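You operate a simulated robot arm through the tools that you are given. There is no shell and no other tool. Be economical: measure what you need, move in short steps, check, and stop when the job is done.

You are at the controls of a simulated two-armed robot. One attempt, no reset.

JOB
Vacuum the green-tab and orange-tab patches, switch off, then roll sealer on them.
Fine: no specks in the coats; nozzle and roller back; tray stays put; leave the other patches. Set down upright: vacuum nozzle, foam roller. Where these are worked on the way, their far stop is far enough and under half their travel is too little: orange switch. A coat counts when it lies all over at full strength: go over it till it gets no stronger.

It is judged by the outcome, as a careful person would: the job done as asked, and still so three seconds after it is handed in. It fails if anything else is knocked over, pushed out of place, dropped, spilled or broken.

ROBOT AND FRAMES
Two 7-joint arms with two-finger parallel grippers on one trunk, on a base that drives. Base frame: it is fixed to the floor where the robot stands at the start and does not move with it; the origin is under the middle of the robot, x ahead of it, y to its left, z up. Lengths are in m, angles in rad, forces in N, time in s.
The left shoulder is at the start at [0.05, 0.209, 1.146], the right one opposite. With the tool pointing down near the work surface each hand reaches from about 0.1 to 0.8 m from the robot's upright axis, wherever it stands, measured 20 degrees to its own side. Places, roughly: blue-tab patch [-0.2, 0.9, 0.8]; green-tab patch [0.1, 1, 0.8]; orange switch [1, 0, 0.5]; orange-tab patch [0.3, 1.1, 0.8]; yellow-tab patch [0, 1, 0.8]. Payload 4.4 kg a hand.
Tool frame (each hand has its own): the origin (TCP) lies between the finger pads and is the grasp point; the fingertips stand 0.023 m ahead of it; z points along the fingers, y is the line along which they close. Largest opening 0.094 m; finger width 0.038, thickness 0.01; the body of the gripper, 0.054 by 0.096 m, starts 0.039 m behind the TCP.
Orientation is that of the tool frame in the base frame, as a unit quaternion [x, y, z, w]. With the fingers straight down and closing along the base's y, the tool's x points along the base's -x, its y along +y and its z along -z.

CONTROLS
- The arms move only by the tool servo_tool. It takes "left_targets", "right_targets" or both (then of equal length, played together; a hand with none holds still); each is a list of rows, each a list of 6 numbers: the shift along the base's x, y, z in cm, then the turn, a rotation vector about the base's x, y, z in degrees. In form: [[x, y, z, ax, ay, az], ...]. A call has 1 to 8 rows; each row shifts and turns the commanded pose from where the row before left it. "left_gripper" and "right_gripper" are, for a hand that has rows, the opening in per cent of the stroke, from 0 (shut) to 100 (fully open), set as the call begins (left out, the last holds). Each row takes 0.2 s and may step no farther than 0.05 m and 0.15 rad from the row before; otherwise, or with a gripper value out of range, the whole call is refused. A pose out of reach is approached as far as the arm can. The call stops where the force on the tool passes 90 N (or 10 N more than at its start, if that is more) or the arm is blocked; 0.2 s more then pass. The fingers move at their own pace (about 0.108 m/s each) and stop on an object; they squeeze with about 27 N. The grip force told is the motor's: it shows also when the fingers shut on nothing. Time passes only in rows, and 0.2 s behind the last, so rows that do not move let the fingers close. It gives the time, the measured TCP pose, the force on the tool (base axes), the opening and the grip force at its end, in the units of the frame above (readings bear some noise), with the torque about the TCP (base axes, N m) and any sound that the robot's microphone picked up, and new pictures: "show" is both (left out), scene, wrist or none (wrist: the cameras of the hands that moved).
- Cameras (640 x 400 px; columns grow to the right, rows downward): "scene" is now at [0.1233, 0.0706, 1.3235]; the picture's right is [0.78, -0.63, 0.00], its down [-0.32, -0.40, -0.86] and it looks along [0.54, 0.67, -0.51] (base axes); focal length 214 px, centre (320, 200). "left" rides on the left gripper at [0.086, -0.016, -0.074] in its tool frame; the picture's right is [0.18, 0.98, 0.00], its down [-0.58, 0.11, -0.81] and it looks along [-0.79, 0.15, 0.59] (tool axes); focal length 243 px, centre (320, 200). "right" rides on the right gripper at [0.087, 0.016, -0.074] in its tool frame; the picture's right is [-0.18, 0.98, 0.00], its down [-0.58, -0.11, -0.81] and it looks along [-0.79, -0.15, 0.59] (tool axes); focal length 243 px, centre (320, 200). There is no depth. A picture from a camera that has moved, and an enlarged one, comes with that camera's place and axes in the base frame and with its lens.
- move_column(by): slides the trunk up (or, below 0, down) by that many m; the arms and the scene camera ride with it, the base frame stays. It gives what a move gives, with no picture.
- base_move(legs): drives the robot by 1 to 6 legs, each [ahead, left, turn to the left] in m, m and rad, along the robot's own axes; the way and the turn of a leg run together, so that a leg with both is an arc; at most 1.5 m and 3.142 rad a leg. The arms and the cameras ride along, it lands a little off, and it stops where it bumps. It gives what a move gives, and a new picture of the scene camera.
- pan_tilt(pan, tilt): turns the head with the scene camera to pan (to the left, within 1.396 rad either way) and tilt (down, from -0.506 to 1.204), counted from straight ahead of the robot. It gives what a move gives, and a new picture of the scene camera.
- close_up(camera, box): a new picture of the part [left, top, right, bottom] of that camera's present view, enlarged. No time passes.
- close_job(): hands the job in; it is judged then, once.

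Go step by step. Nothing tells you exact positions but the pictures and the camera data: compare them with the known pose of the tool, close in by small moves and look again before you grip or let go. The budget is 120 turns and 260 pictures, counting those below and the enlarged ones. Unless the task says otherwise, let go and move clear before handing in.

The tools are called after "Request:" by a JSON object that holds its "api" and its "payload". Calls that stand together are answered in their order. servo_tool: Moves the arms, as the interface text tells. Its arguments: {"type":"object","properties":{"left_targets":{"type":"array"},"left_gripper":{"type":"number"},"right_targets":{"type":"array"},"right_gripper":{"type":"number"},"show":{"type":"string","enum":["both","scene","wrist","none"]}},"required":[]} The other tools are called the same way: move_column (by) slides the trunk up or down; base_move (legs) drives the base; pan_tilt (pan, tilt) turns the head that bears the scene camera; close_up (camera, box) takes an enlarged picture of a part of a camera's view; close_job () hands the job in.

At the start:

```text
clock: 0.0
left_eef_pos: [0.387, 0.5934, 1.1123]
left_tool_rot: [0.0, 1.0, 0.0, 0.0]
left_ft_force: [0.7, 0.1, 0.1]
left_ft_torque: [-0.01, 0.0, 0.0]
left_width: 0.0941
left_gripper_force: 0.1
right_eef_pos: [0.5949, 0.0802, 1.1747]
right_tool_rot: [-0.001, 1.0, 0.0, 0.0]
right_ft_force: [-0.9, -0.4, 0.0]
right_ft_torque: [0.01, -0.05, 0.0]
right_width: 0.0938
right_gripper_force: 0.1
trunk travel left (down, up): [-0.225, 0.338]
robot x, y, heading: [0.0, -0.0004, 0.004]
head pan, tilt: [0.892, 0.534]
```

scene: 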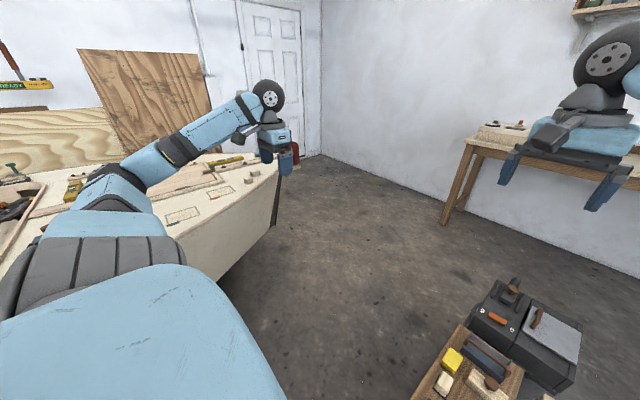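
right: 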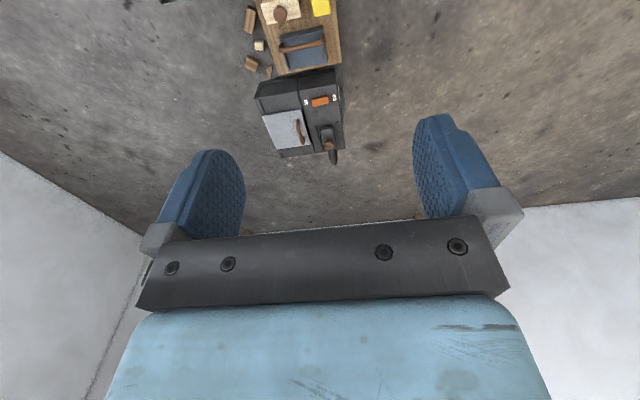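
left: 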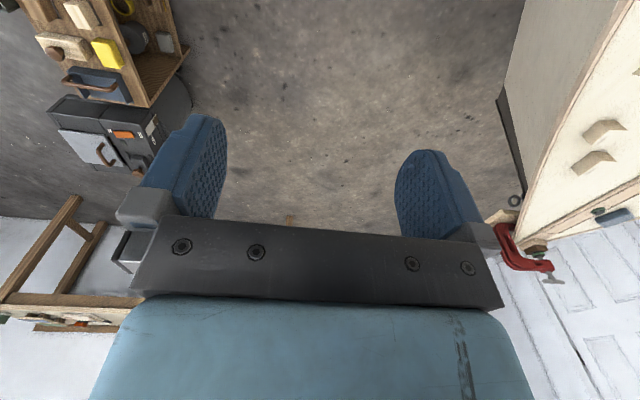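

I see a workbench to the left with patches, and a vacuum unit with an orange switch on the floor ahead. I look around with the head first.

Request:
{"api": "pan_tilt", "payload": {"pan": 1.35, "tilt": 0.7}}

Request:
{"api": "pan_tilt", "payload": {"pan": 0.1, "tilt": 0.8}}

```text
clock: 0.9
left_eef_pos: [0.3865, 0.5926, 1.1121]
left_tool_rot: [0.0, 1.0, 0.0, -0.001]
left_ft_force: [-0.5, -0.9, 0.9]
left_ft_torque: [-0.03, -0.01, -0.02]
left_width: 0.0938
left_gripper_force: 0.0
right_eef_pos: [0.5948, 0.0798, 1.1752]
right_tool_rot: [-0.001, 1.0, 0.0, 0.0]
right_ft_force: [-0.7, 0.5, 1.0]
right_ft_torque: [-0.01, 0.02, 0.0]
right_width: 0.0939
right_gripper_force: 0.1
trunk travel left (down, up): [-0.225, 0.338]
robot x, y, heading: [0.0014, 0.0016, 0.001]
head pan, tilt: [1.349, 0.7]
camera scene: at [0.0855, 0.0833, 1.309], right [0.98, -0.22, 0.0], down [-0.14, -0.63, -0.77], along [0.17, 0.75, -0.64], focal length 214 px, centre (320, 200)
```

scene: 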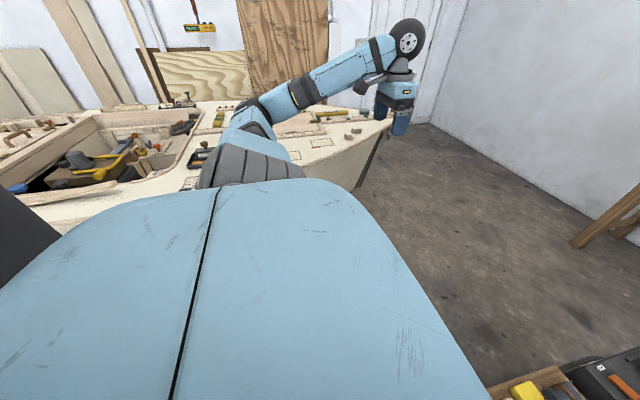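

```text
clock: 2.3
left_eef_pos: [0.3872, 0.5935, 1.1115]
left_tool_rot: [0.0, 1.0, 0.0, 0.0]
left_ft_force: [0.8, 0.7, -0.5]
left_ft_torque: [0.01, 0.0, 0.02]
left_width: 0.0941
left_gripper_force: 0.1
right_eef_pos: [0.5952, 0.0807, 1.1755]
right_tool_rot: [0.0, 1.0, 0.0, 0.0]
right_ft_force: [0.0, 0.1, 0.0]
right_ft_torque: [-0.01, 0.0, 0.02]
right_width: 0.094
right_gripper_force: 0.1
trunk travel left (down, up): [-0.225, 0.338]
robot x, y, heading: [0.0006, 0.002, -0.002]
head pan, tilt: [0.099, 0.799]
camera scene: at [0.147, 0.0085, 1.3007], right [0.1, -0.99, 0.0], down [-0.71, -0.07, -0.7], along [0.69, 0.07, -0.72], focal length 214 px, centre (320, 200)
```

scene: 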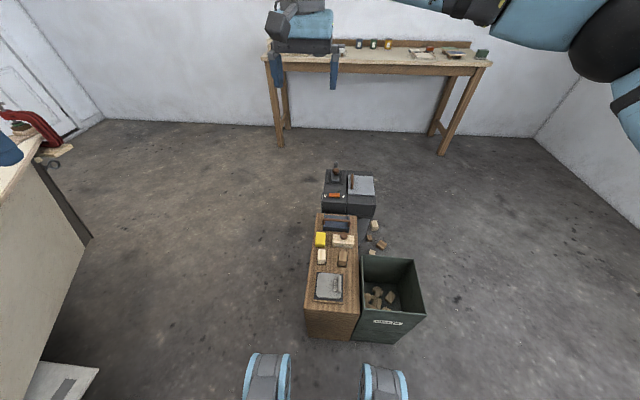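

Request:
{"api": "close_up", "payload": {"camera": "scene", "box": [270, 150, 440, 350]}}

Request:
{"api": "close_up", "payload": {"camera": "scene", "box": [300, 155, 390, 250]}}

```text
2.00 times, centred on (355, 250) of scene
camera zoom: at [0.147, 0.0085, 1.3007], right [0.1, -0.99, 0.0], down [-0.71, -0.07, -0.7], along [0.69, 0.07, -0.72], focal length 429 px, centre (250, 100)
```

zoom: 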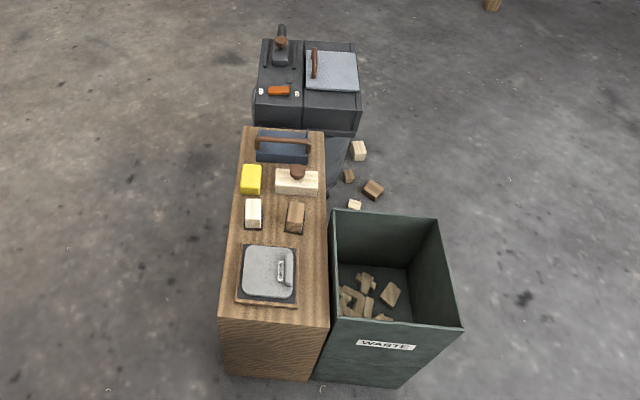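

```text
4.21 times, centred on (345, 202) of scene
camera zoom: at [0.147, 0.0085, 1.3007], right [0.1, -0.99, 0.0], down [-0.71, -0.07, -0.7], along [0.69, 0.07, -0.72], focal length 903 px, centre (215, 190)
```

zoom: 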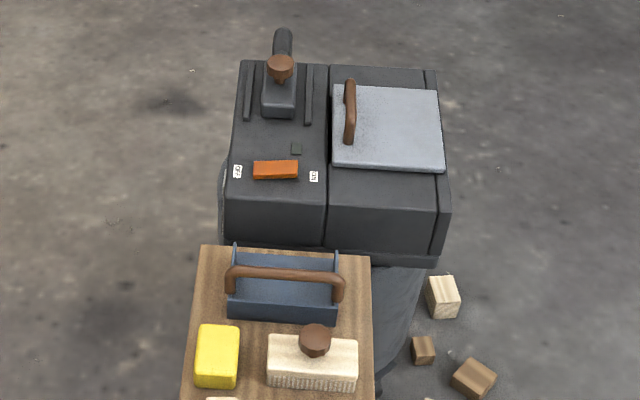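

The vacuum unit with a slide switch (OFF left, ON right) stands ahead. Next I turn to face the bench to find patches, nozzle, roller and tray.

Request:
{"api": "base_move", "payload": {"legs": [[0, 0, 0.8]]}}

Request:
{"api": "pan_tilt", "payload": {"pan": 0.75, "tilt": 0.75}}

```text
clock: 4.8
left_eef_pos: [-0.1594, 0.6909, 1.1118]
left_tool_rot: [-0.391, 0.92, 0.0, 0.0]
left_ft_force: [-0.1, 0.3, 0.9]
left_ft_torque: [0.02, 0.01, -0.03]
left_width: 0.094
left_gripper_force: 0.0
right_eef_pos: [0.3544, 0.4829, 1.1758]
right_tool_rot: [-0.391, 0.92, 0.0, 0.0]
right_ft_force: [-0.4, -0.1, -0.6]
right_ft_torque: [0.0, -0.02, 0.01]
right_width: 0.094
right_gripper_force: 0.0
trunk travel left (down, up): [-0.225, 0.338]
robot x, y, heading: [-0.0006, 0.0016, 0.8]
head pan, tilt: [0.099, 0.799]
camera scene: at [0.0957, 0.1124, 1.3007], right [0.79, -0.62, 0.0], down [-0.44, -0.56, -0.7], along [0.43, 0.55, -0.72], focal length 214 px, centre (320, 200)
```

scene: 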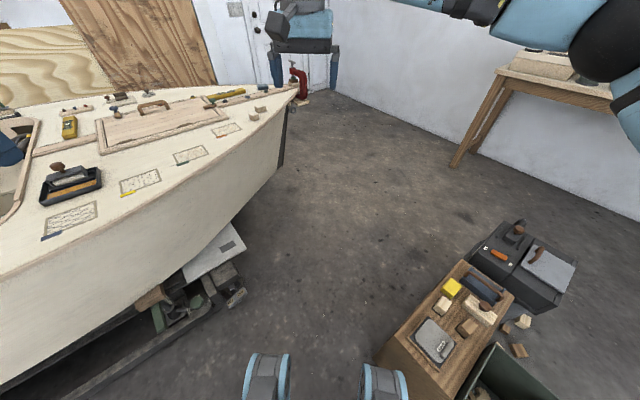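

```text
clock: 5.9
left_eef_pos: [-0.1595, 0.6904, 1.111]
left_tool_rot: [-0.392, 0.92, 0.0, 0.0]
left_ft_force: [-0.4, 0.8, 0.3]
left_ft_torque: [0.03, 0.03, -0.01]
left_width: 0.094
left_gripper_force: 0.0
right_eef_pos: [0.3544, 0.4841, 1.1738]
right_tool_rot: [-0.392, 0.92, 0.0, 0.0]
right_ft_force: [0.1, 0.4, -0.9]
right_ft_torque: [0.03, 0.0, 0.0]
right_width: 0.0938
right_gripper_force: 0.1
trunk travel left (down, up): [-0.225, 0.338]
robot x, y, heading: [-0.001, -0.0003, 0.806]
head pan, tilt: [0.75, 0.75]
camera scene: at [0.0474, 0.1318, 1.3047], right [1.0, -0.02, 0.0], down [-0.01, -0.68, -0.73], along [0.01, 0.73, -0.68], focal length 214 px, centre (320, 200)
```

scene: 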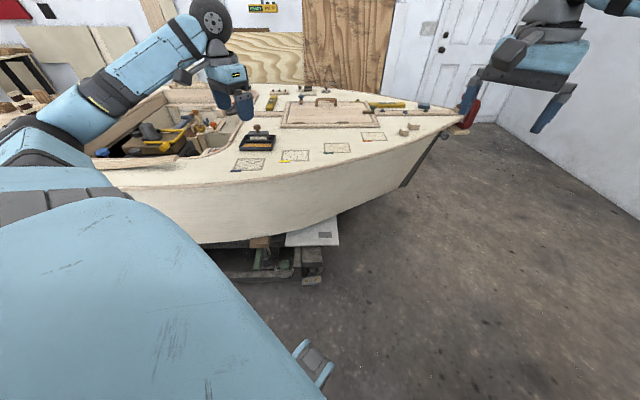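

Request:
{"api": "close_up", "payload": {"camera": "scene", "box": [220, 80, 420, 205]}}

Request:
{"api": "close_up", "payload": {"camera": "scene", "box": [225, 120, 345, 180]}}

Request:
{"api": "close_up", "payload": {"camera": "scene", "box": [320, 85, 480, 165]}}

```text
3.20 times, centred on (320, 142) of scene
camera zoom: at [0.0474, 0.1318, 1.3047], right [1.0, -0.02, 0.0], down [-0.01, -0.68, -0.73], along [0.01, 0.73, -0.68], focal length 686 px, centre (320, 384)
```

zoom: 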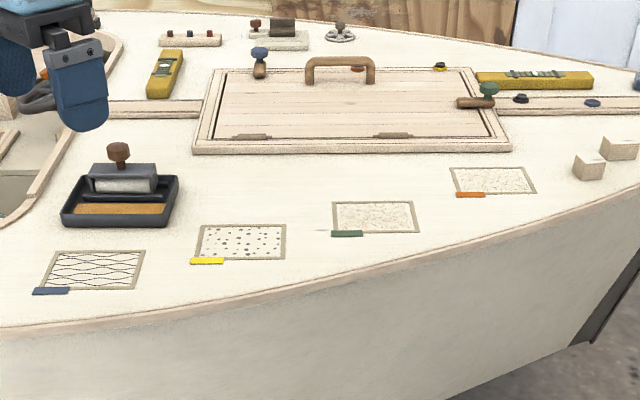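

```text
5.33 times, centred on (285, 150) of scene
camera zoom: at [0.0474, 0.1318, 1.3047], right [1.0, -0.02, 0.0], down [-0.01, -0.68, -0.73], along [0.01, 0.73, -0.68], focal length 1144 px, centre (507, 467)
```

zoom: 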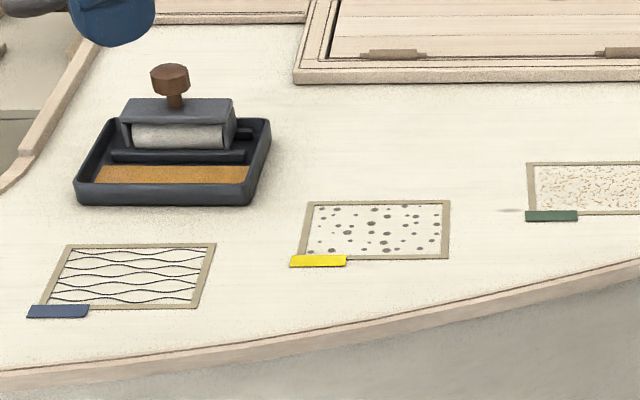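

```text
4.00 times, centred on (400, 125) of scene
camera zoom: at [0.0474, 0.1318, 1.3047], right [1.0, -0.02, 0.0], down [-0.01, -0.68, -0.73], along [0.01, 0.73, -0.68], focal length 858 px, centre (0, 500)
```

zoom: 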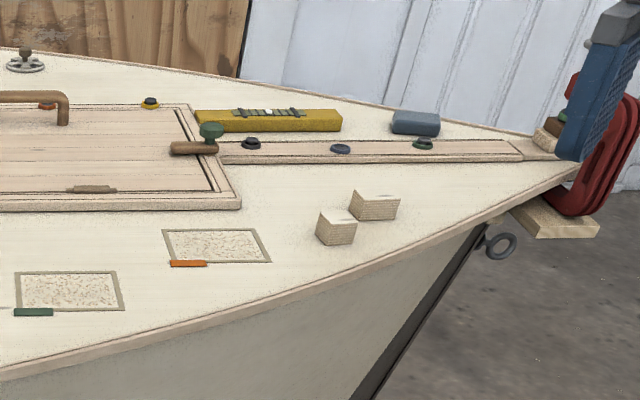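

The foam roller sits in the tray on the boat deck; the nozzle (brown knob) seems docked on the vacuum. I drive to the open side of the vacuum to inspect it.

Request:
{"api": "base_move", "payload": {"legs": [[0.287, 0.279, 0], [0.54, -0.34, 0], [0, 0, -1.6]]}}

Request:
{"api": "pan_tilt", "payload": {"pan": 0.0, "tilt": 0.95}}

```text
clock: 8.6
left_eef_pos: [-0.1583, 1.0391, 1.1127]
left_tool_rot: [-0.394, 0.919, 0.0, -0.001]
left_ft_force: [0.1, -0.6, 0.4]
left_ft_torque: [0.03, 0.01, 0.03]
left_width: 0.0943
left_gripper_force: 0.1
right_eef_pos: [0.355, 0.8362, 1.1751]
right_tool_rot: [-0.394, 0.919, 0.0, 0.001]
right_ft_force: [-0.1, -0.2, 0.1]
right_ft_torque: [0.07, -0.06, -0.01]
right_width: 0.094
right_gripper_force: 0.0
trunk travel left (down, up): [-0.225, 0.338]
robot x, y, heading: [0.0057, 0.3506, 0.806]
head pan, tilt: [0.75, 0.75]
stopped in leg 1: the robot was blocked; the commanded pose is now the measured one
camera scene: at [0.0503, 0.4814, 1.3049], right [1.0, -0.01, 0.0], down [-0.01, -0.68, -0.73], along [0.01, 0.73, -0.68], focal length 214 px, centre (320, 200)
```

scene: 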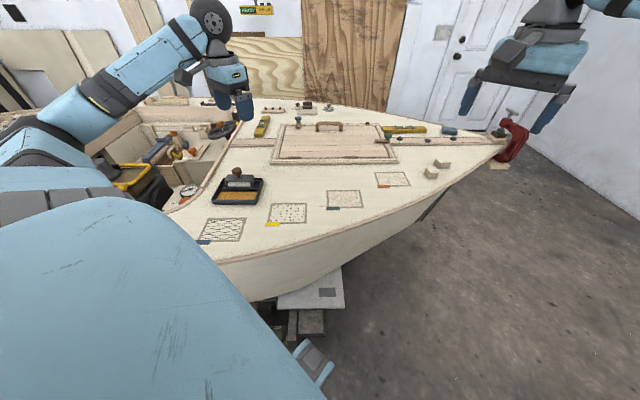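

```text
clock: 9.7
left_eef_pos: [-0.1579, 1.0406, 1.1111]
left_tool_rot: [-0.395, 0.919, 0.0, -0.001]
left_ft_force: [-0.2, -0.7, 0.2]
left_ft_torque: [0.02, 0.01, 0.02]
left_width: 0.094
left_gripper_force: 0.0
right_eef_pos: [0.3558, 0.8377, 1.1738]
right_tool_rot: [-0.393, 0.919, 0.0, 0.0]
right_ft_force: [-0.5, 0.3, -0.2]
right_ft_torque: [-0.01, -0.03, -0.01]
right_width: 0.0943
right_gripper_force: 0.1
trunk travel left (down, up): [-0.225, 0.338]
robot x, y, heading: [-0.003, 0.3512, 0.806]
head pan, tilt: [0.0, 0.949]
camera scene: at [0.0997, 0.4526, 1.2892], right [0.72, -0.69, 0.0], down [-0.56, -0.59, -0.58], along [0.4, 0.42, -0.81], focal length 214 px, centre (320, 200)
```

scene: 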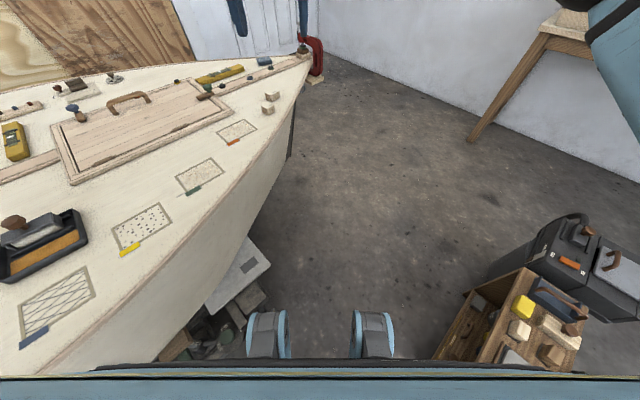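

The base was blocked by the cradle corner; I back off a bit, face +x, drive along the corridor, then turn to the vacuum.

Request:
{"api": "base_move", "payload": {"legs": [[-0.036, -0.035, 0], [0, 0, -0.806], [0.62, 0.1, 0], [0, 0.17, 0], [0, 0, -0.8]]}}

```text
clock: 14.4
left_eef_pos: [0.559, 0.9373, 1.1097]
left_tool_rot: [0.0, 1.0, -0.001, -0.001]
left_ft_force: [0.8, -0.4, 0.1]
left_ft_torque: [0.0, 0.03, -0.03]
left_width: 0.094
left_gripper_force: 0.1
right_eef_pos: [0.7657, 0.426, 1.1749]
right_tool_rot: [-0.001, 1.0, 0.0, -0.001]
right_ft_force: [0.5, 0.0, -0.2]
right_ft_torque: [-0.05, 0.02, 0.0]
right_width: 0.094
right_gripper_force: 0.0
trunk travel left (down, up): [-0.225, 0.338]
robot x, y, heading: [0.1666, 0.3408, -0.001]
head pan, tilt: [0.0, 0.949]
stopped in leg 3: the robot was blocked; the commanded pose is now the measured one
camera scene: at [0.3109, 0.3443, 1.2888], right [0.0, -1.0, 0.0], down [-0.81, 0.0, -0.58], along [0.58, 0.0, -0.81], focal length 214 px, centre (320, 200)
```

scene: 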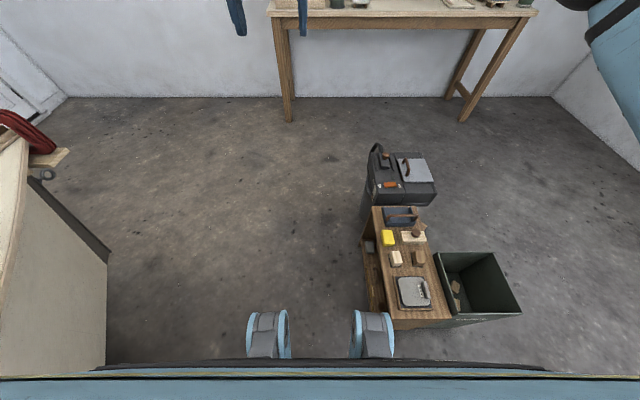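

Request:
{"api": "base_move", "payload": {"legs": [[-0.04, 0, 0], [0, 0.12, 0], [0.5, 0, 0], [0, 0.12, 0], [0, 0, -0.8]]}}

```text
clock: 15.8
left_eef_pos: [0.5159, 0.9524, 1.1117]
left_tool_rot: [-0.001, 1.0, -0.001, 0.0]
left_ft_force: [-0.5, 0.9, 0.2]
left_ft_torque: [-0.03, -0.01, 0.0]
left_width: 0.094
left_gripper_force: 0.1
right_eef_pos: [0.7241, 0.4422, 1.175]
right_tool_rot: [-0.003, 1.0, -0.001, 0.0]
right_ft_force: [0.0, 0.1, -0.3]
right_ft_torque: [0.03, -0.01, -0.01]
right_width: 0.094
right_gripper_force: 0.0
trunk travel left (down, up): [-0.225, 0.338]
robot x, y, heading: [0.1323, 0.3577, 0.001]
head pan, tilt: [0.0, 0.949]
stopped in leg 2: the robot was blocked; the commanded pose is now the measured one
camera scene: at [0.269, 0.3589, 1.2892], right [0.0, -1.0, 0.0], down [-0.81, 0.0, -0.58], along [0.58, 0.0, -0.81], focal length 214 px, centre (320, 200)
```

scene: 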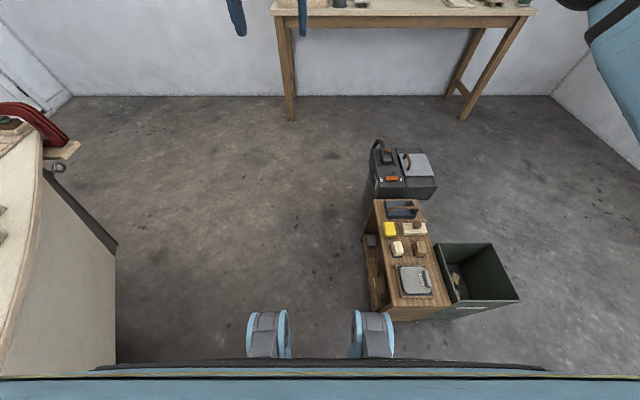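

Request:
{"api": "pan_tilt", "payload": {"pan": 1.0, "tilt": 1.15}}

Request:
{"api": "pan_tilt", "payload": {"pan": -0.6, "tilt": 1.2}}

```text
clock: 17.1
left_eef_pos: [0.5162, 0.9516, 1.1122]
left_tool_rot: [-0.001, 1.0, 0.0, 0.0]
left_ft_force: [-0.5, 0.1, 0.9]
left_ft_torque: [-0.01, 0.0, -0.01]
left_width: 0.094
left_gripper_force: 0.0
right_eef_pos: [0.7243, 0.4398, 1.1749]
right_tool_rot: [-0.002, 1.0, -0.001, 0.0]
right_ft_force: [0.2, 0.1, 0.7]
right_ft_torque: [0.0, 0.0, 0.0]
right_width: 0.0939
right_gripper_force: 0.0
trunk travel left (down, up): [-0.225, 0.338]
robot x, y, heading: [0.1318, 0.3555, 0.001]
head pan, tilt: [1.0, 1.15]
camera scene: at [0.2289, 0.408, 1.2758], right [0.84, -0.54, 0.0], down [-0.49, -0.77, -0.41], along [0.22, 0.34, -0.91], focal length 214 px, centre (320, 200)
```

scene: 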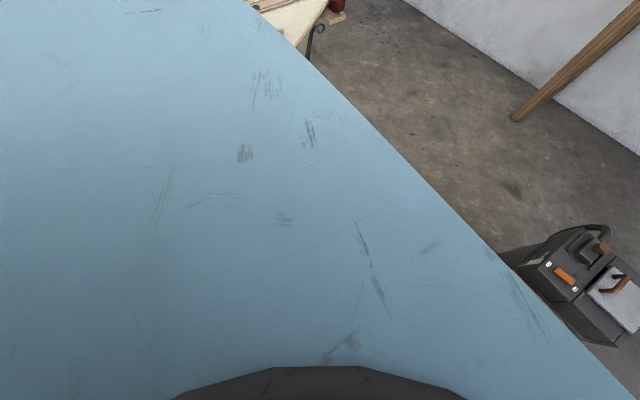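

```text
clock: 18.8
left_eef_pos: [0.5159, 0.9514, 1.1122]
left_tool_rot: [-0.001, 1.0, 0.0, 0.0]
left_ft_force: [-0.2, -0.5, 0.4]
left_ft_torque: [0.0, -0.01, 0.06]
left_width: 0.0939
left_gripper_force: 0.1
right_eef_pos: [0.7246, 0.4398, 1.1742]
right_tool_rot: [-0.001, 1.0, 0.0, 0.0]
right_ft_force: [-0.6, -0.8, -0.3]
right_ft_torque: [0.0, 0.0, -0.01]
right_width: 0.0944
right_gripper_force: 0.0
trunk travel left (down, up): [-0.225, 0.338]
robot x, y, heading: [0.1303, 0.3597, 0.001]
head pan, tilt: [-0.6, 1.201]
camera scene: at [0.2429, 0.3263, 1.273], right [-0.56, -0.83, 0.0], down [-0.77, 0.53, -0.36], along [0.3, -0.2, -0.93], focal length 214 px, centre (320, 200)
```

scene: 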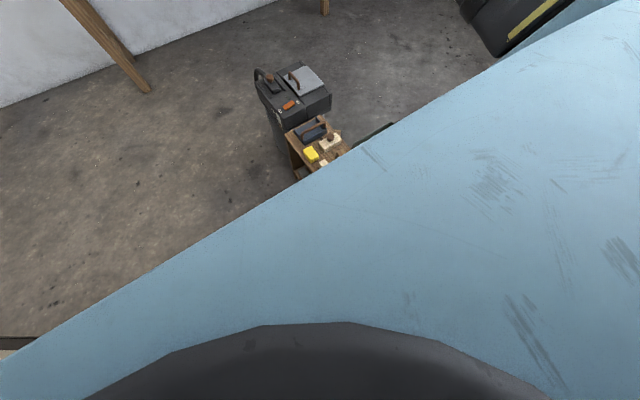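

The corridor seems narrower than the base is wide when facing +x, so I'll pass it sideways facing the boat. I back off, turn to +y and advance until near the cradle.

Request:
{"api": "base_move", "payload": {"legs": [[-0.23, -0.1, 0], [0, 0, 1.57], [0.16, 0, 0]]}}

Request:
{"api": "pan_tilt", "payload": {"pan": -1.0, "tilt": 1.0}}

```text
clock: 25.3
left_eef_pos: [-0.7038, 0.7326, 1.1119]
left_tool_rot: [0.713, -0.701, 0.0, -0.001]
left_ft_force: [0.0, -0.4, 0.3]
left_ft_torque: [0.04, 0.01, -0.03]
left_width: 0.0943
left_gripper_force: 0.1
right_eef_pos: [-0.1948, 0.9494, 1.1734]
right_tool_rot: [0.712, -0.702, 0.0, 0.0]
right_ft_force: [0.3, -0.3, 0.7]
right_ft_torque: [0.04, 0.0, 0.03]
right_width: 0.0939
right_gripper_force: 0.0
trunk travel left (down, up): [-0.225, 0.338]
robot x, y, heading: [-0.1039, 0.3567, 1.589]
head pan, tilt: [-0.6, 1.201]
stopped in leg 3: the robot was blocked; the commanded pose is now the measured one
camera scene: at [-0.0757, 0.4693, 1.2731], right [0.83, -0.55, 0.0], down [-0.51, -0.78, -0.36], along [0.2, 0.3, -0.93], focal length 214 px, centre (320, 200)
```

scene: 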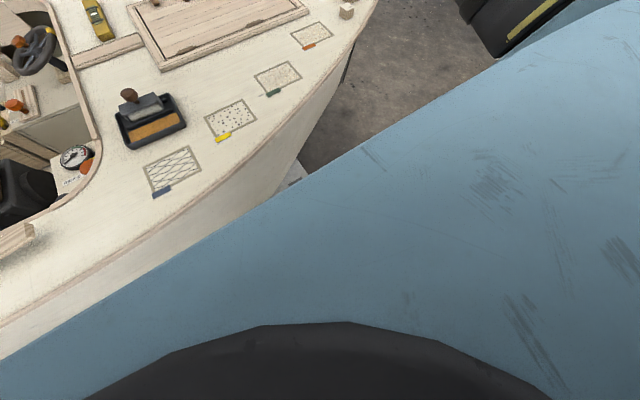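

```text
clock: 26.2
left_eef_pos: [-0.7047, 0.7337, 1.1112]
left_tool_rot: [0.713, -0.701, 0.001, 0.0]
left_ft_force: [-1.5, 0.0, 0.4]
left_ft_torque: [0.01, -0.04, -0.02]
left_width: 0.094
left_gripper_force: 0.0
right_eef_pos: [-0.1953, 0.9508, 1.1729]
right_tool_rot: [0.713, -0.702, 0.001, 0.002]
right_ft_force: [-0.1, 0.8, -1.3]
right_ft_torque: [0.0, 0.02, -0.01]
right_width: 0.0938
right_gripper_force: 0.0
trunk travel left (down, up): [-0.225, 0.338]
robot x, y, heading: [-0.1023, 0.3535, 1.592]
head pan, tilt: [-1.0, 1.0]
camera scene: at [-0.0484, 0.4625, 1.2855], right [0.55, -0.83, 0.0], down [-0.7, -0.47, -0.54], along [0.45, 0.3, -0.84], focal length 214 px, centre (320, 200)
```

scene: 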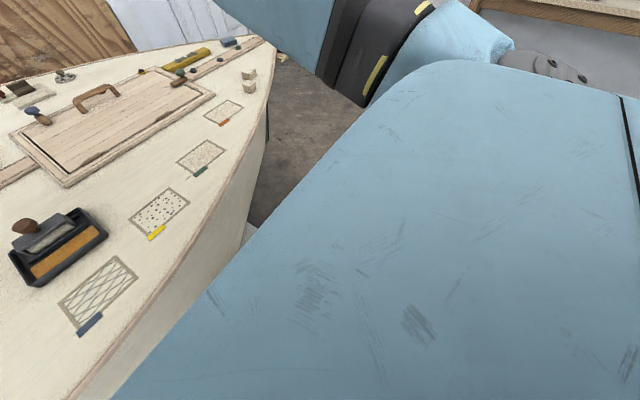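

The base behaves as a circle and is blocked at y≈0.355, so the corridor is too narrow. I'll go round the waste bin side and back to the open floor north of the vacuum; first return and look to the right.

Request:
{"api": "base_move", "payload": {"legs": [[-0.36, 0, 0], [0, 0, -1.59]]}}

Request:
{"api": "pan_tilt", "payload": {"pan": -1.2, "tilt": 0.5}}

Request:
{"api": "pan_tilt", "payload": {"pan": -0.3, "tilt": 0.5}}

```text
clock: 32.4
left_eef_pos: [0.2857, 0.5899, 1.1103]
left_tool_rot: [-0.002, 1.0, -0.001, -0.001]
left_ft_force: [0.0, 0.2, -0.5]
left_ft_torque: [-0.01, 0.01, 0.02]
left_width: 0.094
left_gripper_force: 0.1
right_eef_pos: [0.4964, 0.079, 1.1725]
right_tool_rot: [-0.003, 1.0, 0.0, -0.002]
right_ft_force: [0.9, 0.0, 0.2]
right_ft_torque: [0.01, 0.01, 0.01]
right_width: 0.0942
right_gripper_force: 0.0
trunk travel left (down, up): [-0.225, 0.338]
robot x, y, heading: [-0.0986, -0.0059, 0.007]
head pan, tilt: [-1.0, 1.0]
camera scene: at [0.0063, -0.0631, 1.2855], right [-0.84, -0.55, 0.0], down [-0.46, 0.71, -0.54], along [0.29, -0.45, -0.84], focal length 214 px, centre (320, 200)
```

scene: 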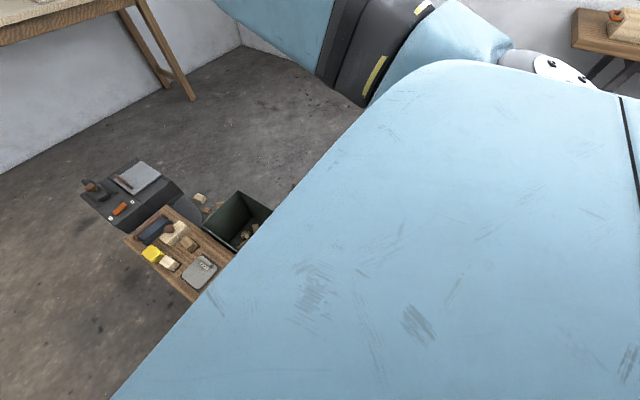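

```text
clock: 33.3
left_eef_pos: [0.2851, 0.5911, 1.1112]
left_tool_rot: [-0.003, 1.0, 0.0, -0.001]
left_ft_force: [0.0, 0.3, 0.1]
left_ft_torque: [-0.01, 0.01, -0.06]
left_width: 0.0941
left_gripper_force: 0.0
right_eef_pos: [0.4969, 0.0786, 1.1733]
right_tool_rot: [-0.003, 1.0, 0.0, -0.002]
right_ft_force: [0.5, 0.1, -0.7]
right_ft_torque: [-0.02, 0.01, -0.02]
right_width: 0.0943
right_gripper_force: 0.0
trunk travel left (down, up): [-0.225, 0.338]
robot x, y, heading: [-0.1005, -0.0045, -0.002]
head pan, tilt: [-1.201, 0.499]
camera scene: at [0.0017, -0.0893, 1.3266], right [-0.93, -0.37, 0.0], down [-0.18, 0.45, -0.88], along [0.32, -0.82, -0.48], focal length 214 px, centre (320, 200)
```

scene: 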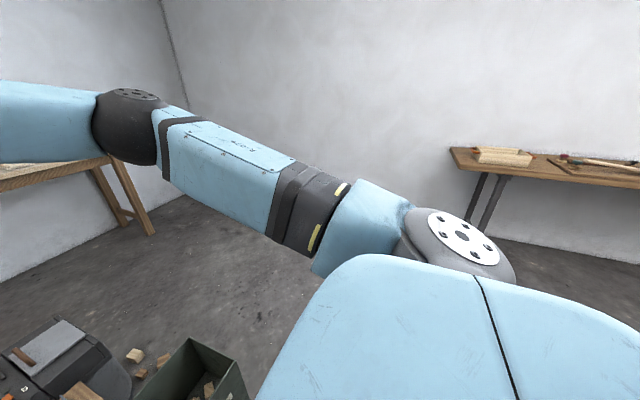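

```text
clock: 34.5
left_eef_pos: [0.286, 0.5902, 1.1114]
left_tool_rot: [-0.002, 1.0, 0.0, -0.001]
left_ft_force: [0.3, -0.2, 1.0]
left_ft_torque: [0.0, 0.0, -0.02]
left_width: 0.0939
left_gripper_force: 0.0
right_eef_pos: [0.4971, 0.0784, 1.1737]
right_tool_rot: [-0.002, 1.0, 0.001, -0.002]
right_ft_force: [0.1, -0.8, -0.1]
right_ft_torque: [-0.01, 0.01, -0.01]
right_width: 0.094
right_gripper_force: 0.1
trunk travel left (down, up): [-0.225, 0.338]
robot x, y, heading: [-0.0958, -0.0053, 0.011]
head pan, tilt: [-0.3, 0.499]
camera scene: at [0.0553, -0.0311, 1.3266], right [-0.29, -0.96, 0.0], down [-0.46, 0.14, -0.88], along [0.84, -0.26, -0.48], focal length 214 px, centre (320, 200)
```

scene: 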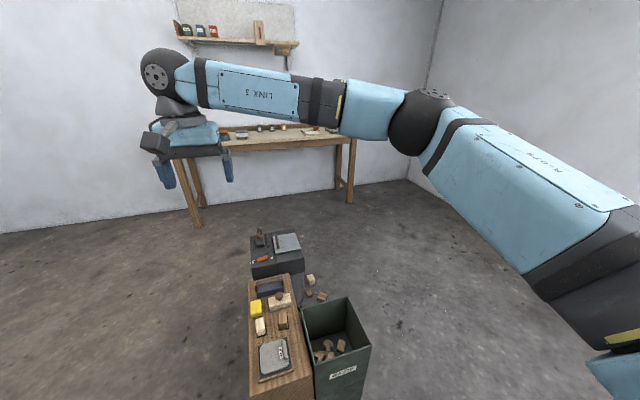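

The floor on the right is clear. I drive round the bin and behind the vacuum, keeping ample clearance.

Request:
{"api": "base_move", "payload": {"legs": [[0, -0.86, 0], [1.1, 0, 0], [0, 0, 1.57]]}}

Request:
{"api": "pan_tilt", "payload": {"pan": 0.0, "tilt": 0.8}}

```text
clock: 37.1
left_eef_pos: [0.2865, 0.4455, 1.1111]
left_tool_rot: [-0.003, 1.0, 0.001, -0.002]
left_ft_force: [0.3, 0.3, -0.7]
left_ft_torque: [-0.02, 0.0, 0.03]
left_width: 0.0944
left_gripper_force: 0.1
right_eef_pos: [0.4988, -0.0646, 1.1734]
right_tool_rot: [-0.004, 1.0, 0.001, -0.001]
right_ft_force: [-0.1, -0.6, 0.7]
right_ft_torque: [0.01, 0.0, 0.06]
right_width: 0.094
right_gripper_force: 0.1
trunk travel left (down, up): [-0.225, 0.338]
robot x, y, heading: [-0.094, -0.1498, 0.008]
head pan, tilt: [-0.3, 0.499]
stopped in leg 1: the robot was blocked; the commanded pose is now the measured one
camera scene: at [0.057, -0.1758, 1.3267], right [-0.29, -0.96, 0.0], down [-0.46, 0.14, -0.88], along [0.84, -0.25, -0.48], focal length 214 px, centre (320, 200)
```

scene: 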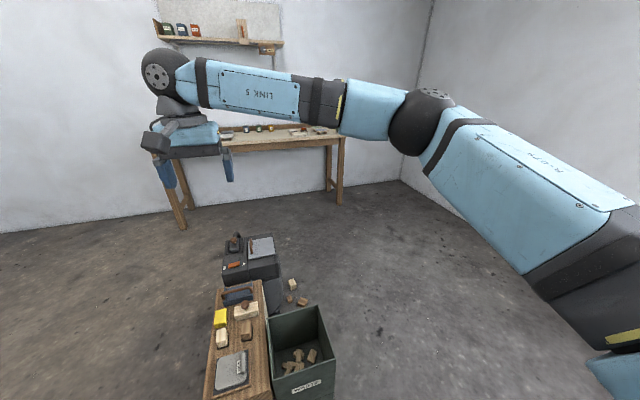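

```text
clock: 37.9
left_eef_pos: [0.2846, 0.4476, 1.1109]
left_tool_rot: [-0.004, 1.0, 0.0, 0.0]
left_ft_force: [-0.2, 0.0, -0.3]
left_ft_torque: [0.03, 0.02, 0.0]
left_width: 0.094
left_gripper_force: 0.0
right_eef_pos: [0.4973, -0.0648, 1.1724]
right_tool_rot: [-0.004, 1.0, 0.001, -0.001]
right_ft_force: [0.2, 0.2, -1.1]
right_ft_torque: [0.0, -0.03, 0.03]
right_width: 0.0938
right_gripper_force: 0.1
trunk travel left (down, up): [-0.225, 0.338]
robot x, y, heading: [-0.0951, -0.1458, 0.01]
head pan, tilt: [0.0, 0.799]
camera scene: at [0.0505, -0.1481, 1.3008], right [0.01, -1.0, 0.0], down [-0.72, -0.01, -0.7], along [0.7, 0.01, -0.72], focal length 214 px, centre (320, 200)
```

scene: 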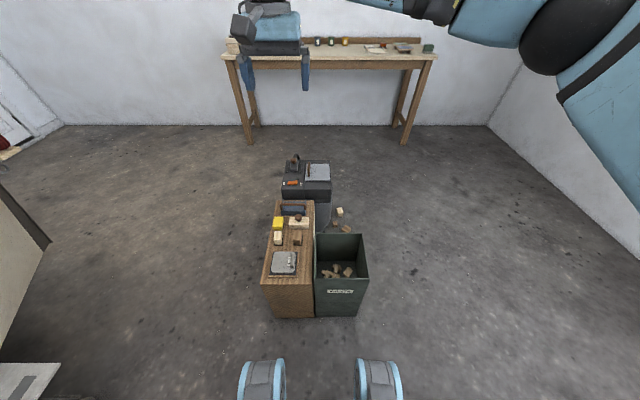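

Something unseen on the right blocked me. I turn to look there.

Request:
{"api": "base_move", "payload": {"legs": [[0, 0.06, 0], [0, 0, -1.3]]}}

```text
clock: 42.4
left_eef_pos: [0.5743, -0.317, 1.1107]
left_tool_rot: [0.613, 0.79, 0.001, -0.002]
left_ft_force: [-1.4, -0.6, 0.1]
left_ft_torque: [0.04, -0.01, 0.01]
left_width: 0.094
left_gripper_force: 0.2
right_eef_pos: [0.1289, -0.6473, 1.1743]
right_tool_rot: [0.613, 0.79, 0.001, -0.001]
right_ft_force: [-0.7, 0.0, 0.1]
right_ft_torque: [-0.01, 0.02, 0.01]
right_width: 0.094
right_gripper_force: 0.0
trunk travel left (down, up): [-0.225, 0.338]
robot x, y, heading: [-0.0998, -0.092, -1.321]
head pan, tilt: [0.0, 0.799]
camera scene: at [-0.061, -0.2338, 1.3007], right [-0.97, -0.25, 0.0], down [-0.18, 0.69, -0.7], along [0.17, -0.67, -0.72], focal length 214 px, centre (320, 200)
```

scene: 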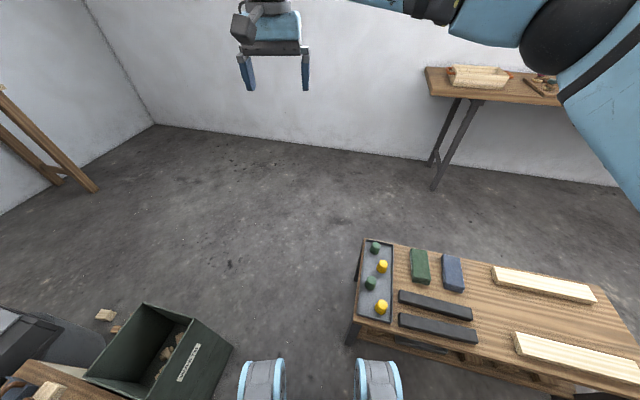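

A small table stands at the right rear. I look around behind as well to find a way out.

Request:
{"api": "base_move", "payload": {"legs": [[0, 0, -1.1]]}}

Request:
{"api": "pan_tilt", "payload": {"pan": -0.8, "tilt": 0.6}}

```text
clock: 45.6
left_eef_pos: [0.0092, -0.7908, 1.1107]
left_tool_rot: [0.934, 0.357, 0.001, 0.0]
left_ft_force: [1.5, -0.1, 0.0]
left_ft_torque: [0.01, 0.0, -0.04]
left_width: 0.0938
left_gripper_force: 0.0
right_eef_pos: [-0.4887, -0.5469, 1.173]
right_tool_rot: [0.935, 0.355, 0.001, -0.001]
right_ft_force: [0.0, -0.2, 0.6]
right_ft_torque: [0.02, 0.01, -0.02]
right_width: 0.0939
right_gripper_force: 0.0
trunk travel left (down, up): [-0.225, 0.338]
robot x, y, heading: [-0.0987, -0.0893, -2.408]
head pan, tilt: [0.0, 0.799]
camera scene: at [-0.2086, -0.189, 1.3007], right [-0.67, 0.75, 0.0], down [0.53, 0.48, -0.7], along [-0.52, -0.46, -0.72], focal length 214 px, centre (320, 200)
```

scene: 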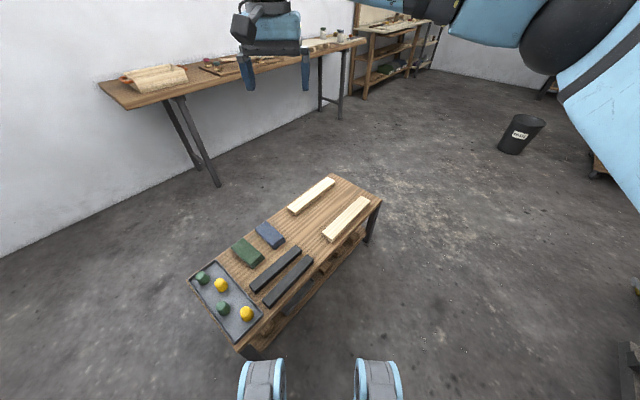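

```text
clock: 46.7
left_eef_pos: [0.0103, -0.7913, 1.1101]
left_tool_rot: [0.934, 0.357, 0.0, 0.0]
left_ft_force: [1.1, -0.8, -0.1]
left_ft_torque: [0.0, 0.01, -0.01]
left_width: 0.094
left_gripper_force: 0.1
right_eef_pos: [-0.4872, -0.5479, 1.173]
right_tool_rot: [0.935, 0.355, 0.001, -0.001]
right_ft_force: [-0.7, 0.0, -0.3]
right_ft_torque: [0.03, 0.04, 0.05]
right_width: 0.0939
right_gripper_force: 0.1
trunk travel left (down, up): [-0.225, 0.338]
robot x, y, heading: [-0.0948, -0.092, -2.412]
head pan, tilt: [-0.799, 0.6]
camera scene: at [-0.2365, -0.1292, 1.3175], right [0.07, 1.0, 0.0], down [0.56, -0.04, -0.82], along [-0.82, 0.06, -0.57], focal length 214 px, centre (320, 200)
```

scene: 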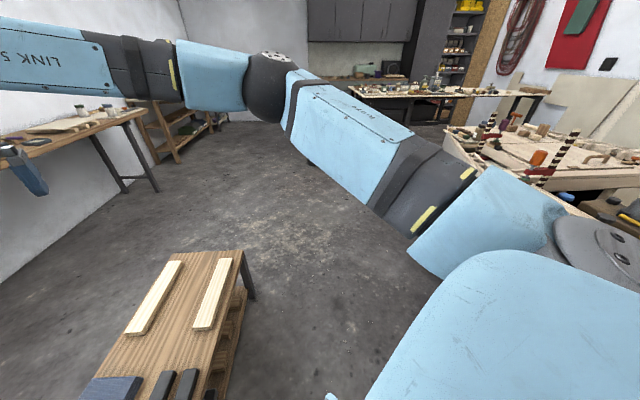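

The way out is behind the robot: west past the small table, then south and east round it, and behind the vacuum. I drive it in stages.

Request:
{"api": "base_move", "payload": {"legs": [[0, 0, -0.73], [1.45, 0, 0], [0, 0, 1.57], [1.2, 0, 0], [0, 0, 1.57]]}}

Request:
{"api": "pan_tilt", "payload": {"pan": 0.0, "tilt": 0.5}}

```text
clock: 69.0
left_eef_pos: [-1.1232, -0.6924, 1.1107]
left_tool_rot: [-0.009, 1.0, 0.001, -0.001]
left_ft_force: [0.4, -0.4, 0.5]
left_ft_torque: [-0.02, -0.02, 0.01]
left_width: 0.0941
left_gripper_force: 0.0
right_eef_pos: [-0.905, -1.1992, 1.173]
right_tool_rot: [-0.008, 1.0, 0.0, -0.002]
right_ft_force: [0.1, -0.1, -0.2]
right_ft_torque: [0.0, -0.01, 0.0]
right_width: 0.0941
right_gripper_force: 0.1
trunk travel left (down, up): [-0.225, 0.338]
robot x, y, heading: [-1.4985, -1.2903, 0.018]
head pan, tilt: [-0.799, 0.6]
camera scene: at [-1.3696, -1.3521, 1.3176], right [-0.7, -0.71, 0.0], down [-0.4, 0.4, -0.83], along [0.59, -0.58, -0.56], focal length 214 px, centre (320, 200)
```

scene: 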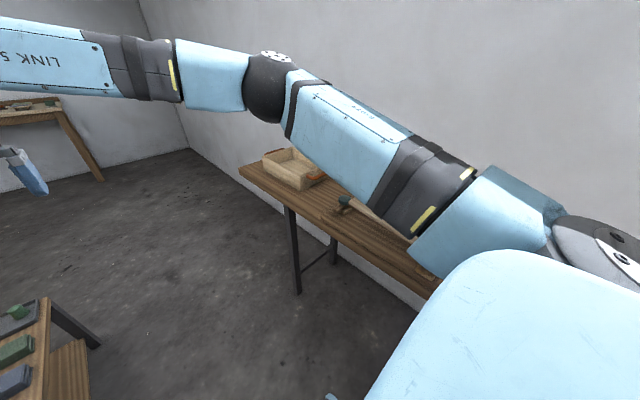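

```text
clock: 70.2
left_eef_pos: [-1.1241, -0.6916, 1.1095]
left_tool_rot: [-0.011, 1.0, 0.0, -0.001]
left_ft_force: [-0.1, 0.0, -0.6]
left_ft_torque: [0.01, -0.04, -0.05]
left_width: 0.0941
left_gripper_force: 0.1
right_eef_pos: [-0.905, -1.1995, 1.1728]
right_tool_rot: [-0.009, 1.0, 0.0, -0.002]
right_ft_force: [-0.2, -0.5, 0.3]
right_ft_torque: [-0.01, 0.0, -0.03]
right_width: 0.0941
right_gripper_force: 0.0
trunk travel left (down, up): [-0.225, 0.338]
robot x, y, heading: [-1.4961, -1.2905, 0.021]
head pan, tilt: [0.0, 0.499]
camera scene: at [-1.3413, -1.2884, 1.3266], right [0.02, -1.0, 0.0], down [-0.48, -0.01, -0.88], along [0.88, 0.02, -0.48], focal length 214 px, centre (320, 200)
```

scene: 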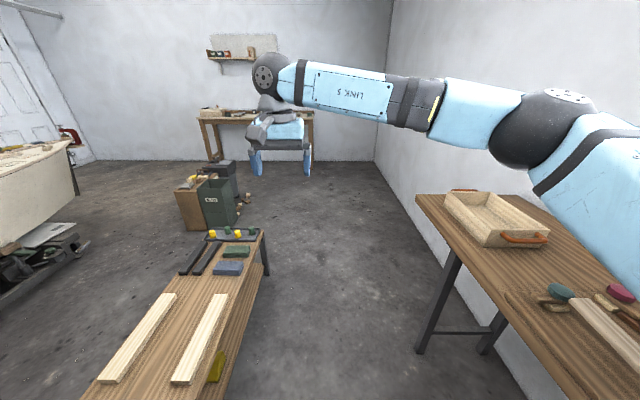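

The lane is clear; I drive through it eastwards, then turn north and pass behind the vacuum.

Request:
{"api": "base_move", "payload": {"legs": [[0, 0, -0.02], [1.5, 0, 0], [1.0, 0, 0], [0, 0, 1.57], [0.0, -0.68, 0]]}}

Request:
{"api": "pan_tilt", "payload": {"pan": 0.3, "tilt": 0.7}}

```text
clock: 92.6
left_eef_pos: [1.053, -0.9208, 1.111]
left_tool_rot: [0.724, -0.69, 0.001, 0.001]
left_ft_force: [1.3, 0.1, 0.5]
left_ft_torque: [0.01, -0.01, 0.01]
left_width: 0.0939
left_gripper_force: 0.1
right_eef_pos: [1.5549, -0.6878, 1.1727]
right_tool_rot: [0.724, -0.69, 0.001, 0.002]
right_ft_force: [-0.8, -0.3, 0.6]
right_ft_torque: [0.04, 0.0, 0.02]
right_width: 0.0939
right_gripper_force: 0.1
trunk travel left (down, up): [-0.225, 0.338]
robot x, y, heading: [1.6652, -1.2785, 1.619]
head pan, tilt: [0.0, 0.499]
camera scene: at [1.6559, -1.1193, 1.3266], right [1.0, 0.05, 0.0], down [0.02, -0.48, -0.88], along [-0.04, 0.88, -0.48], focal length 214 px, centre (320, 200)
```

scene: 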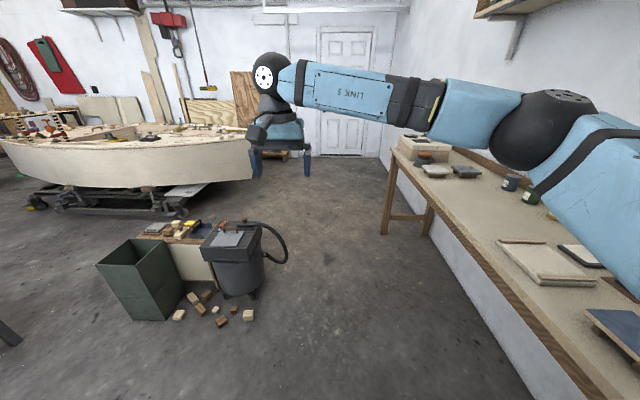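

```text
clock: 93.4
left_eef_pos: [1.0524, -0.9208, 1.1121]
left_tool_rot: [0.725, -0.689, 0.0, 0.0]
left_ft_force: [0.8, 0.5, 0.7]
left_ft_torque: [0.0, -0.01, -0.03]
left_width: 0.0939
left_gripper_force: 0.0
right_eef_pos: [1.5543, -0.6869, 1.1735]
right_tool_rot: [0.724, -0.69, 0.001, 0.0]
right_ft_force: [0.1, 0.6, 0.0]
right_ft_torque: [-0.06, -0.03, 0.02]
right_width: 0.0939
right_gripper_force: 0.1
trunk travel left (down, up): [-0.225, 0.338]
robot x, y, heading: [1.662, -1.2792, 1.615]
head pan, tilt: [0.3, 0.7]
camera scene: at [1.6313, -1.1303, 1.309], right [0.94, 0.34, 0.0], down [0.22, -0.6, -0.77], along [-0.26, 0.72, -0.64], focal length 214 px, centre (320, 200)
```

scene: 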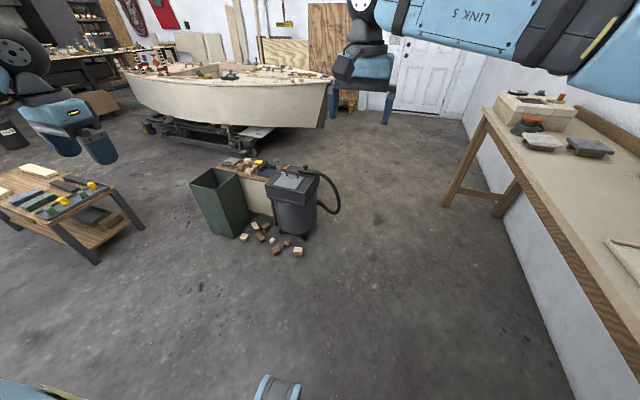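

The vacuum hose loops out behind to x≈1.37; I keep at x≈1.76 and drive north, then west to the open side.

Request:
{"api": "base_move", "payload": {"legs": [[0, 0, -0.045], [0, -0.1, 0], [1.5, 0, 0], [0.4, 0, 0]]}}

Request:
{"api": "pan_tilt", "payload": {"pan": 1.0, "tilt": 0.7}}

```text
clock: 104.5
left_eef_pos: [1.1585, 1.0028, 1.1113]
left_tool_rot: [0.71, -0.704, 0.001, 0.002]
left_ft_force: [-0.1, -0.5, -0.8]
left_ft_torque: [0.0, -0.02, -0.01]
left_width: 0.0939
left_gripper_force: 0.1
right_eef_pos: [1.6709, 1.2153, 1.1721]
right_tool_rot: [0.709, -0.705, 0.002, 0.001]
right_ft_force: [0.6, 0.8, -0.9]
right_ft_torque: [-0.02, 0.0, 0.02]
right_width: 0.0939
right_gripper_force: 0.0
trunk travel left (down, up): [-0.225, 0.338]
robot x, y, heading: [1.7528, 0.6216, 1.578]
head pan, tilt: [0.3, 0.7]
camera scene: at [1.727, 0.7689, 1.3089], right [0.95, 0.3, 0.0], down [0.19, -0.61, -0.76], along [-0.23, 0.73, -0.64], focal length 214 px, centre (320, 200)
```

scene: 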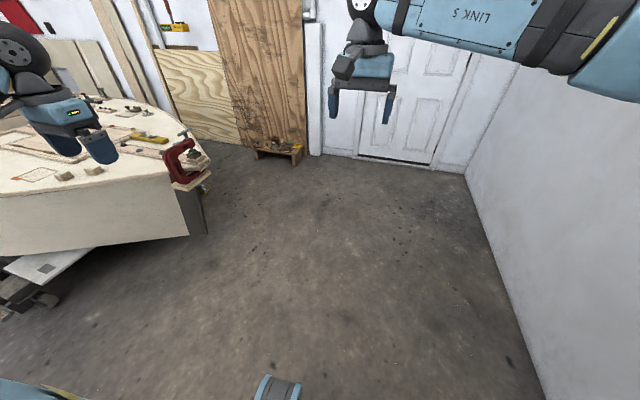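

```text
clock: 105.5
left_eef_pos: [1.1585, 1.0038, 1.1104]
left_tool_rot: [0.709, -0.705, 0.001, 0.0]
left_ft_force: [-0.2, 0.0, 0.0]
left_ft_torque: [0.03, -0.03, 0.02]
left_width: 0.0941
left_gripper_force: 0.0
right_eef_pos: [1.6689, 1.2154, 1.173]
right_tool_rot: [0.709, -0.705, 0.001, 0.001]
right_ft_force: [-0.2, 0.4, -0.9]
right_ft_torque: [-0.01, -0.02, -0.02]
right_width: 0.0941
right_gripper_force: 0.1
trunk travel left (down, up): [-0.225, 0.338]
robot x, y, heading: [1.7515, 0.6186, 1.576]
head pan, tilt: [1.0, 0.7]
camera scene: at [1.6809, 0.7331, 1.3089], right [0.54, 0.84, 0.0], down [0.54, -0.34, -0.76], along [-0.65, 0.41, -0.64], focal length 214 px, centre (320, 200)
```

scene: 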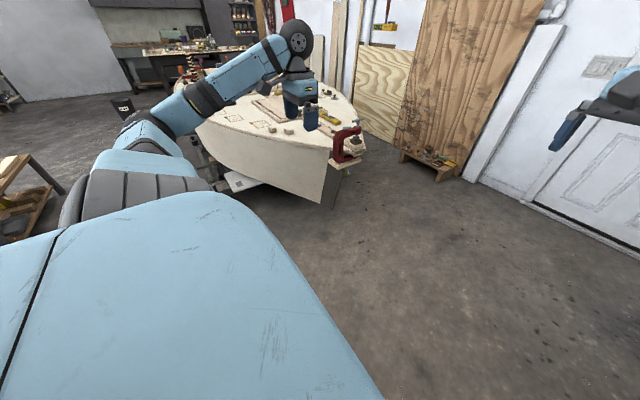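

Request:
{"api": "base_move", "payload": {"legs": [[0, 0.35, 0], [0, 0, 2.3]]}}

Request:
{"api": "pan_tilt", "payload": {"pan": 0.0, "tilt": 0.8}}

```text
clock: 114.7
left_eef_pos: [1.5223, -0.0792, 1.1095]
left_tool_rot: [0.931, 0.366, 0.001, 0.0]
left_ft_force: [0.3, -0.5, 0.1]
left_ft_torque: [-0.01, -0.02, -0.02]
left_width: 0.0939
left_gripper_force: 0.1
right_eef_pos: [1.0216, 0.1534, 1.1725]
right_tool_rot: [0.931, 0.365, 0.001, -0.001]
right_ft_force: [-0.4, 0.4, -0.1]
right_ft_torque: [-0.01, 0.03, 0.02]
right_width: 0.0943
right_gripper_force: 0.0
trunk travel left (down, up): [-0.225, 0.338]
robot x, y, heading: [1.3998, 0.6209, -2.392]
head pan, tilt: [1.0, 0.7]
camera scene: at [1.3679, 0.4885, 1.3089], right [-0.98, -0.18, 0.0], down [-0.11, 0.63, -0.76], along [0.14, -0.75, -0.64], focal length 214 px, centre (320, 200)
```

scene: 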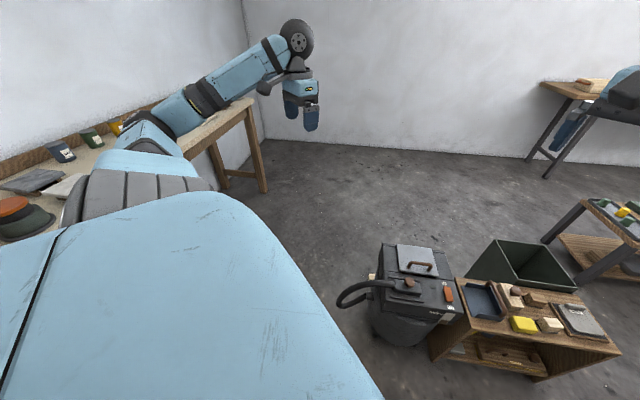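

```text
clock: 115.9
left_eef_pos: [1.5228, -0.0814, 1.1091]
left_tool_rot: [0.931, 0.365, 0.001, 0.0]
left_ft_force: [-0.2, -0.1, 0.4]
left_ft_torque: [0.0, 0.0, 0.04]
left_width: 0.0942
left_gripper_force: 0.1
right_eef_pos: [1.0208, 0.1523, 1.174]
right_tool_rot: [0.931, 0.365, 0.002, -0.001]
right_ft_force: [-0.3, 0.7, -0.7]
right_ft_torque: [-0.01, 0.0, 0.0]
right_width: 0.094
right_gripper_force: 0.1
trunk travel left (down, up): [-0.225, 0.338]
robot x, y, heading: [1.4024, 0.6179, -2.397]
head pan, tilt: [0.0, 0.799]
camera scene: at [1.2937, 0.5171, 1.3007], right [-0.68, 0.73, 0.0], down [0.52, 0.49, -0.7], along [-0.51, -0.48, -0.72], focal length 214 px, centre (320, 200)
```

scene: 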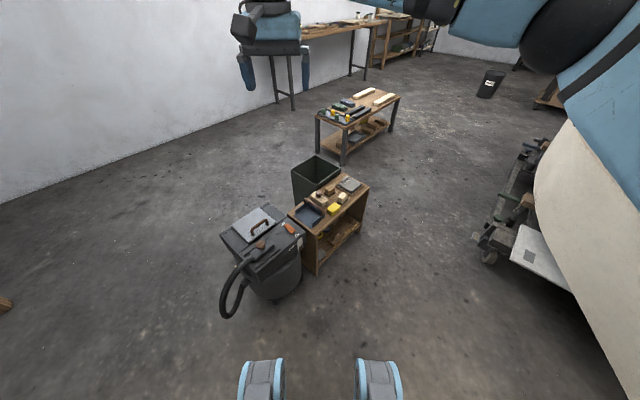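

The open floor north of the vacuum lies ahead; I move west into it to see how close to the boat the base can stand.

Request:
{"api": "base_move", "payload": {"legs": [[0.553, -0.358, 0]]}}

```text
clock: 119.6
left_eef_pos: [0.879, -0.197, 1.1099]
left_tool_rot: [0.931, 0.365, 0.0, -0.001]
left_ft_force: [0.0, 0.6, 0.2]
left_ft_torque: [0.0, -0.01, 0.01]
left_width: 0.094
left_gripper_force: 0.1
right_eef_pos: [0.3777, 0.0382, 1.172]
right_tool_rot: [0.931, 0.365, 0.002, -0.001]
right_ft_force: [-0.6, -0.2, -0.9]
right_ft_torque: [0.02, 0.02, -0.01]
right_width: 0.0938
right_gripper_force: 0.0
trunk travel left (down, up): [-0.225, 0.338]
robot x, y, heading: [0.7591, 0.505, -2.4]
head pan, tilt: [0.0, 0.799]
camera scene: at [0.6503, 0.4016, 1.3007], right [-0.68, 0.73, 0.0], down [0.53, 0.49, -0.7], along [-0.51, -0.47, -0.72], focal length 214 px, centre (320, 200)
```

scene: 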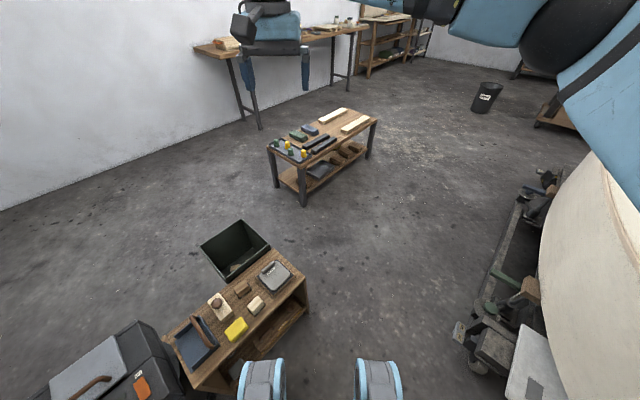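

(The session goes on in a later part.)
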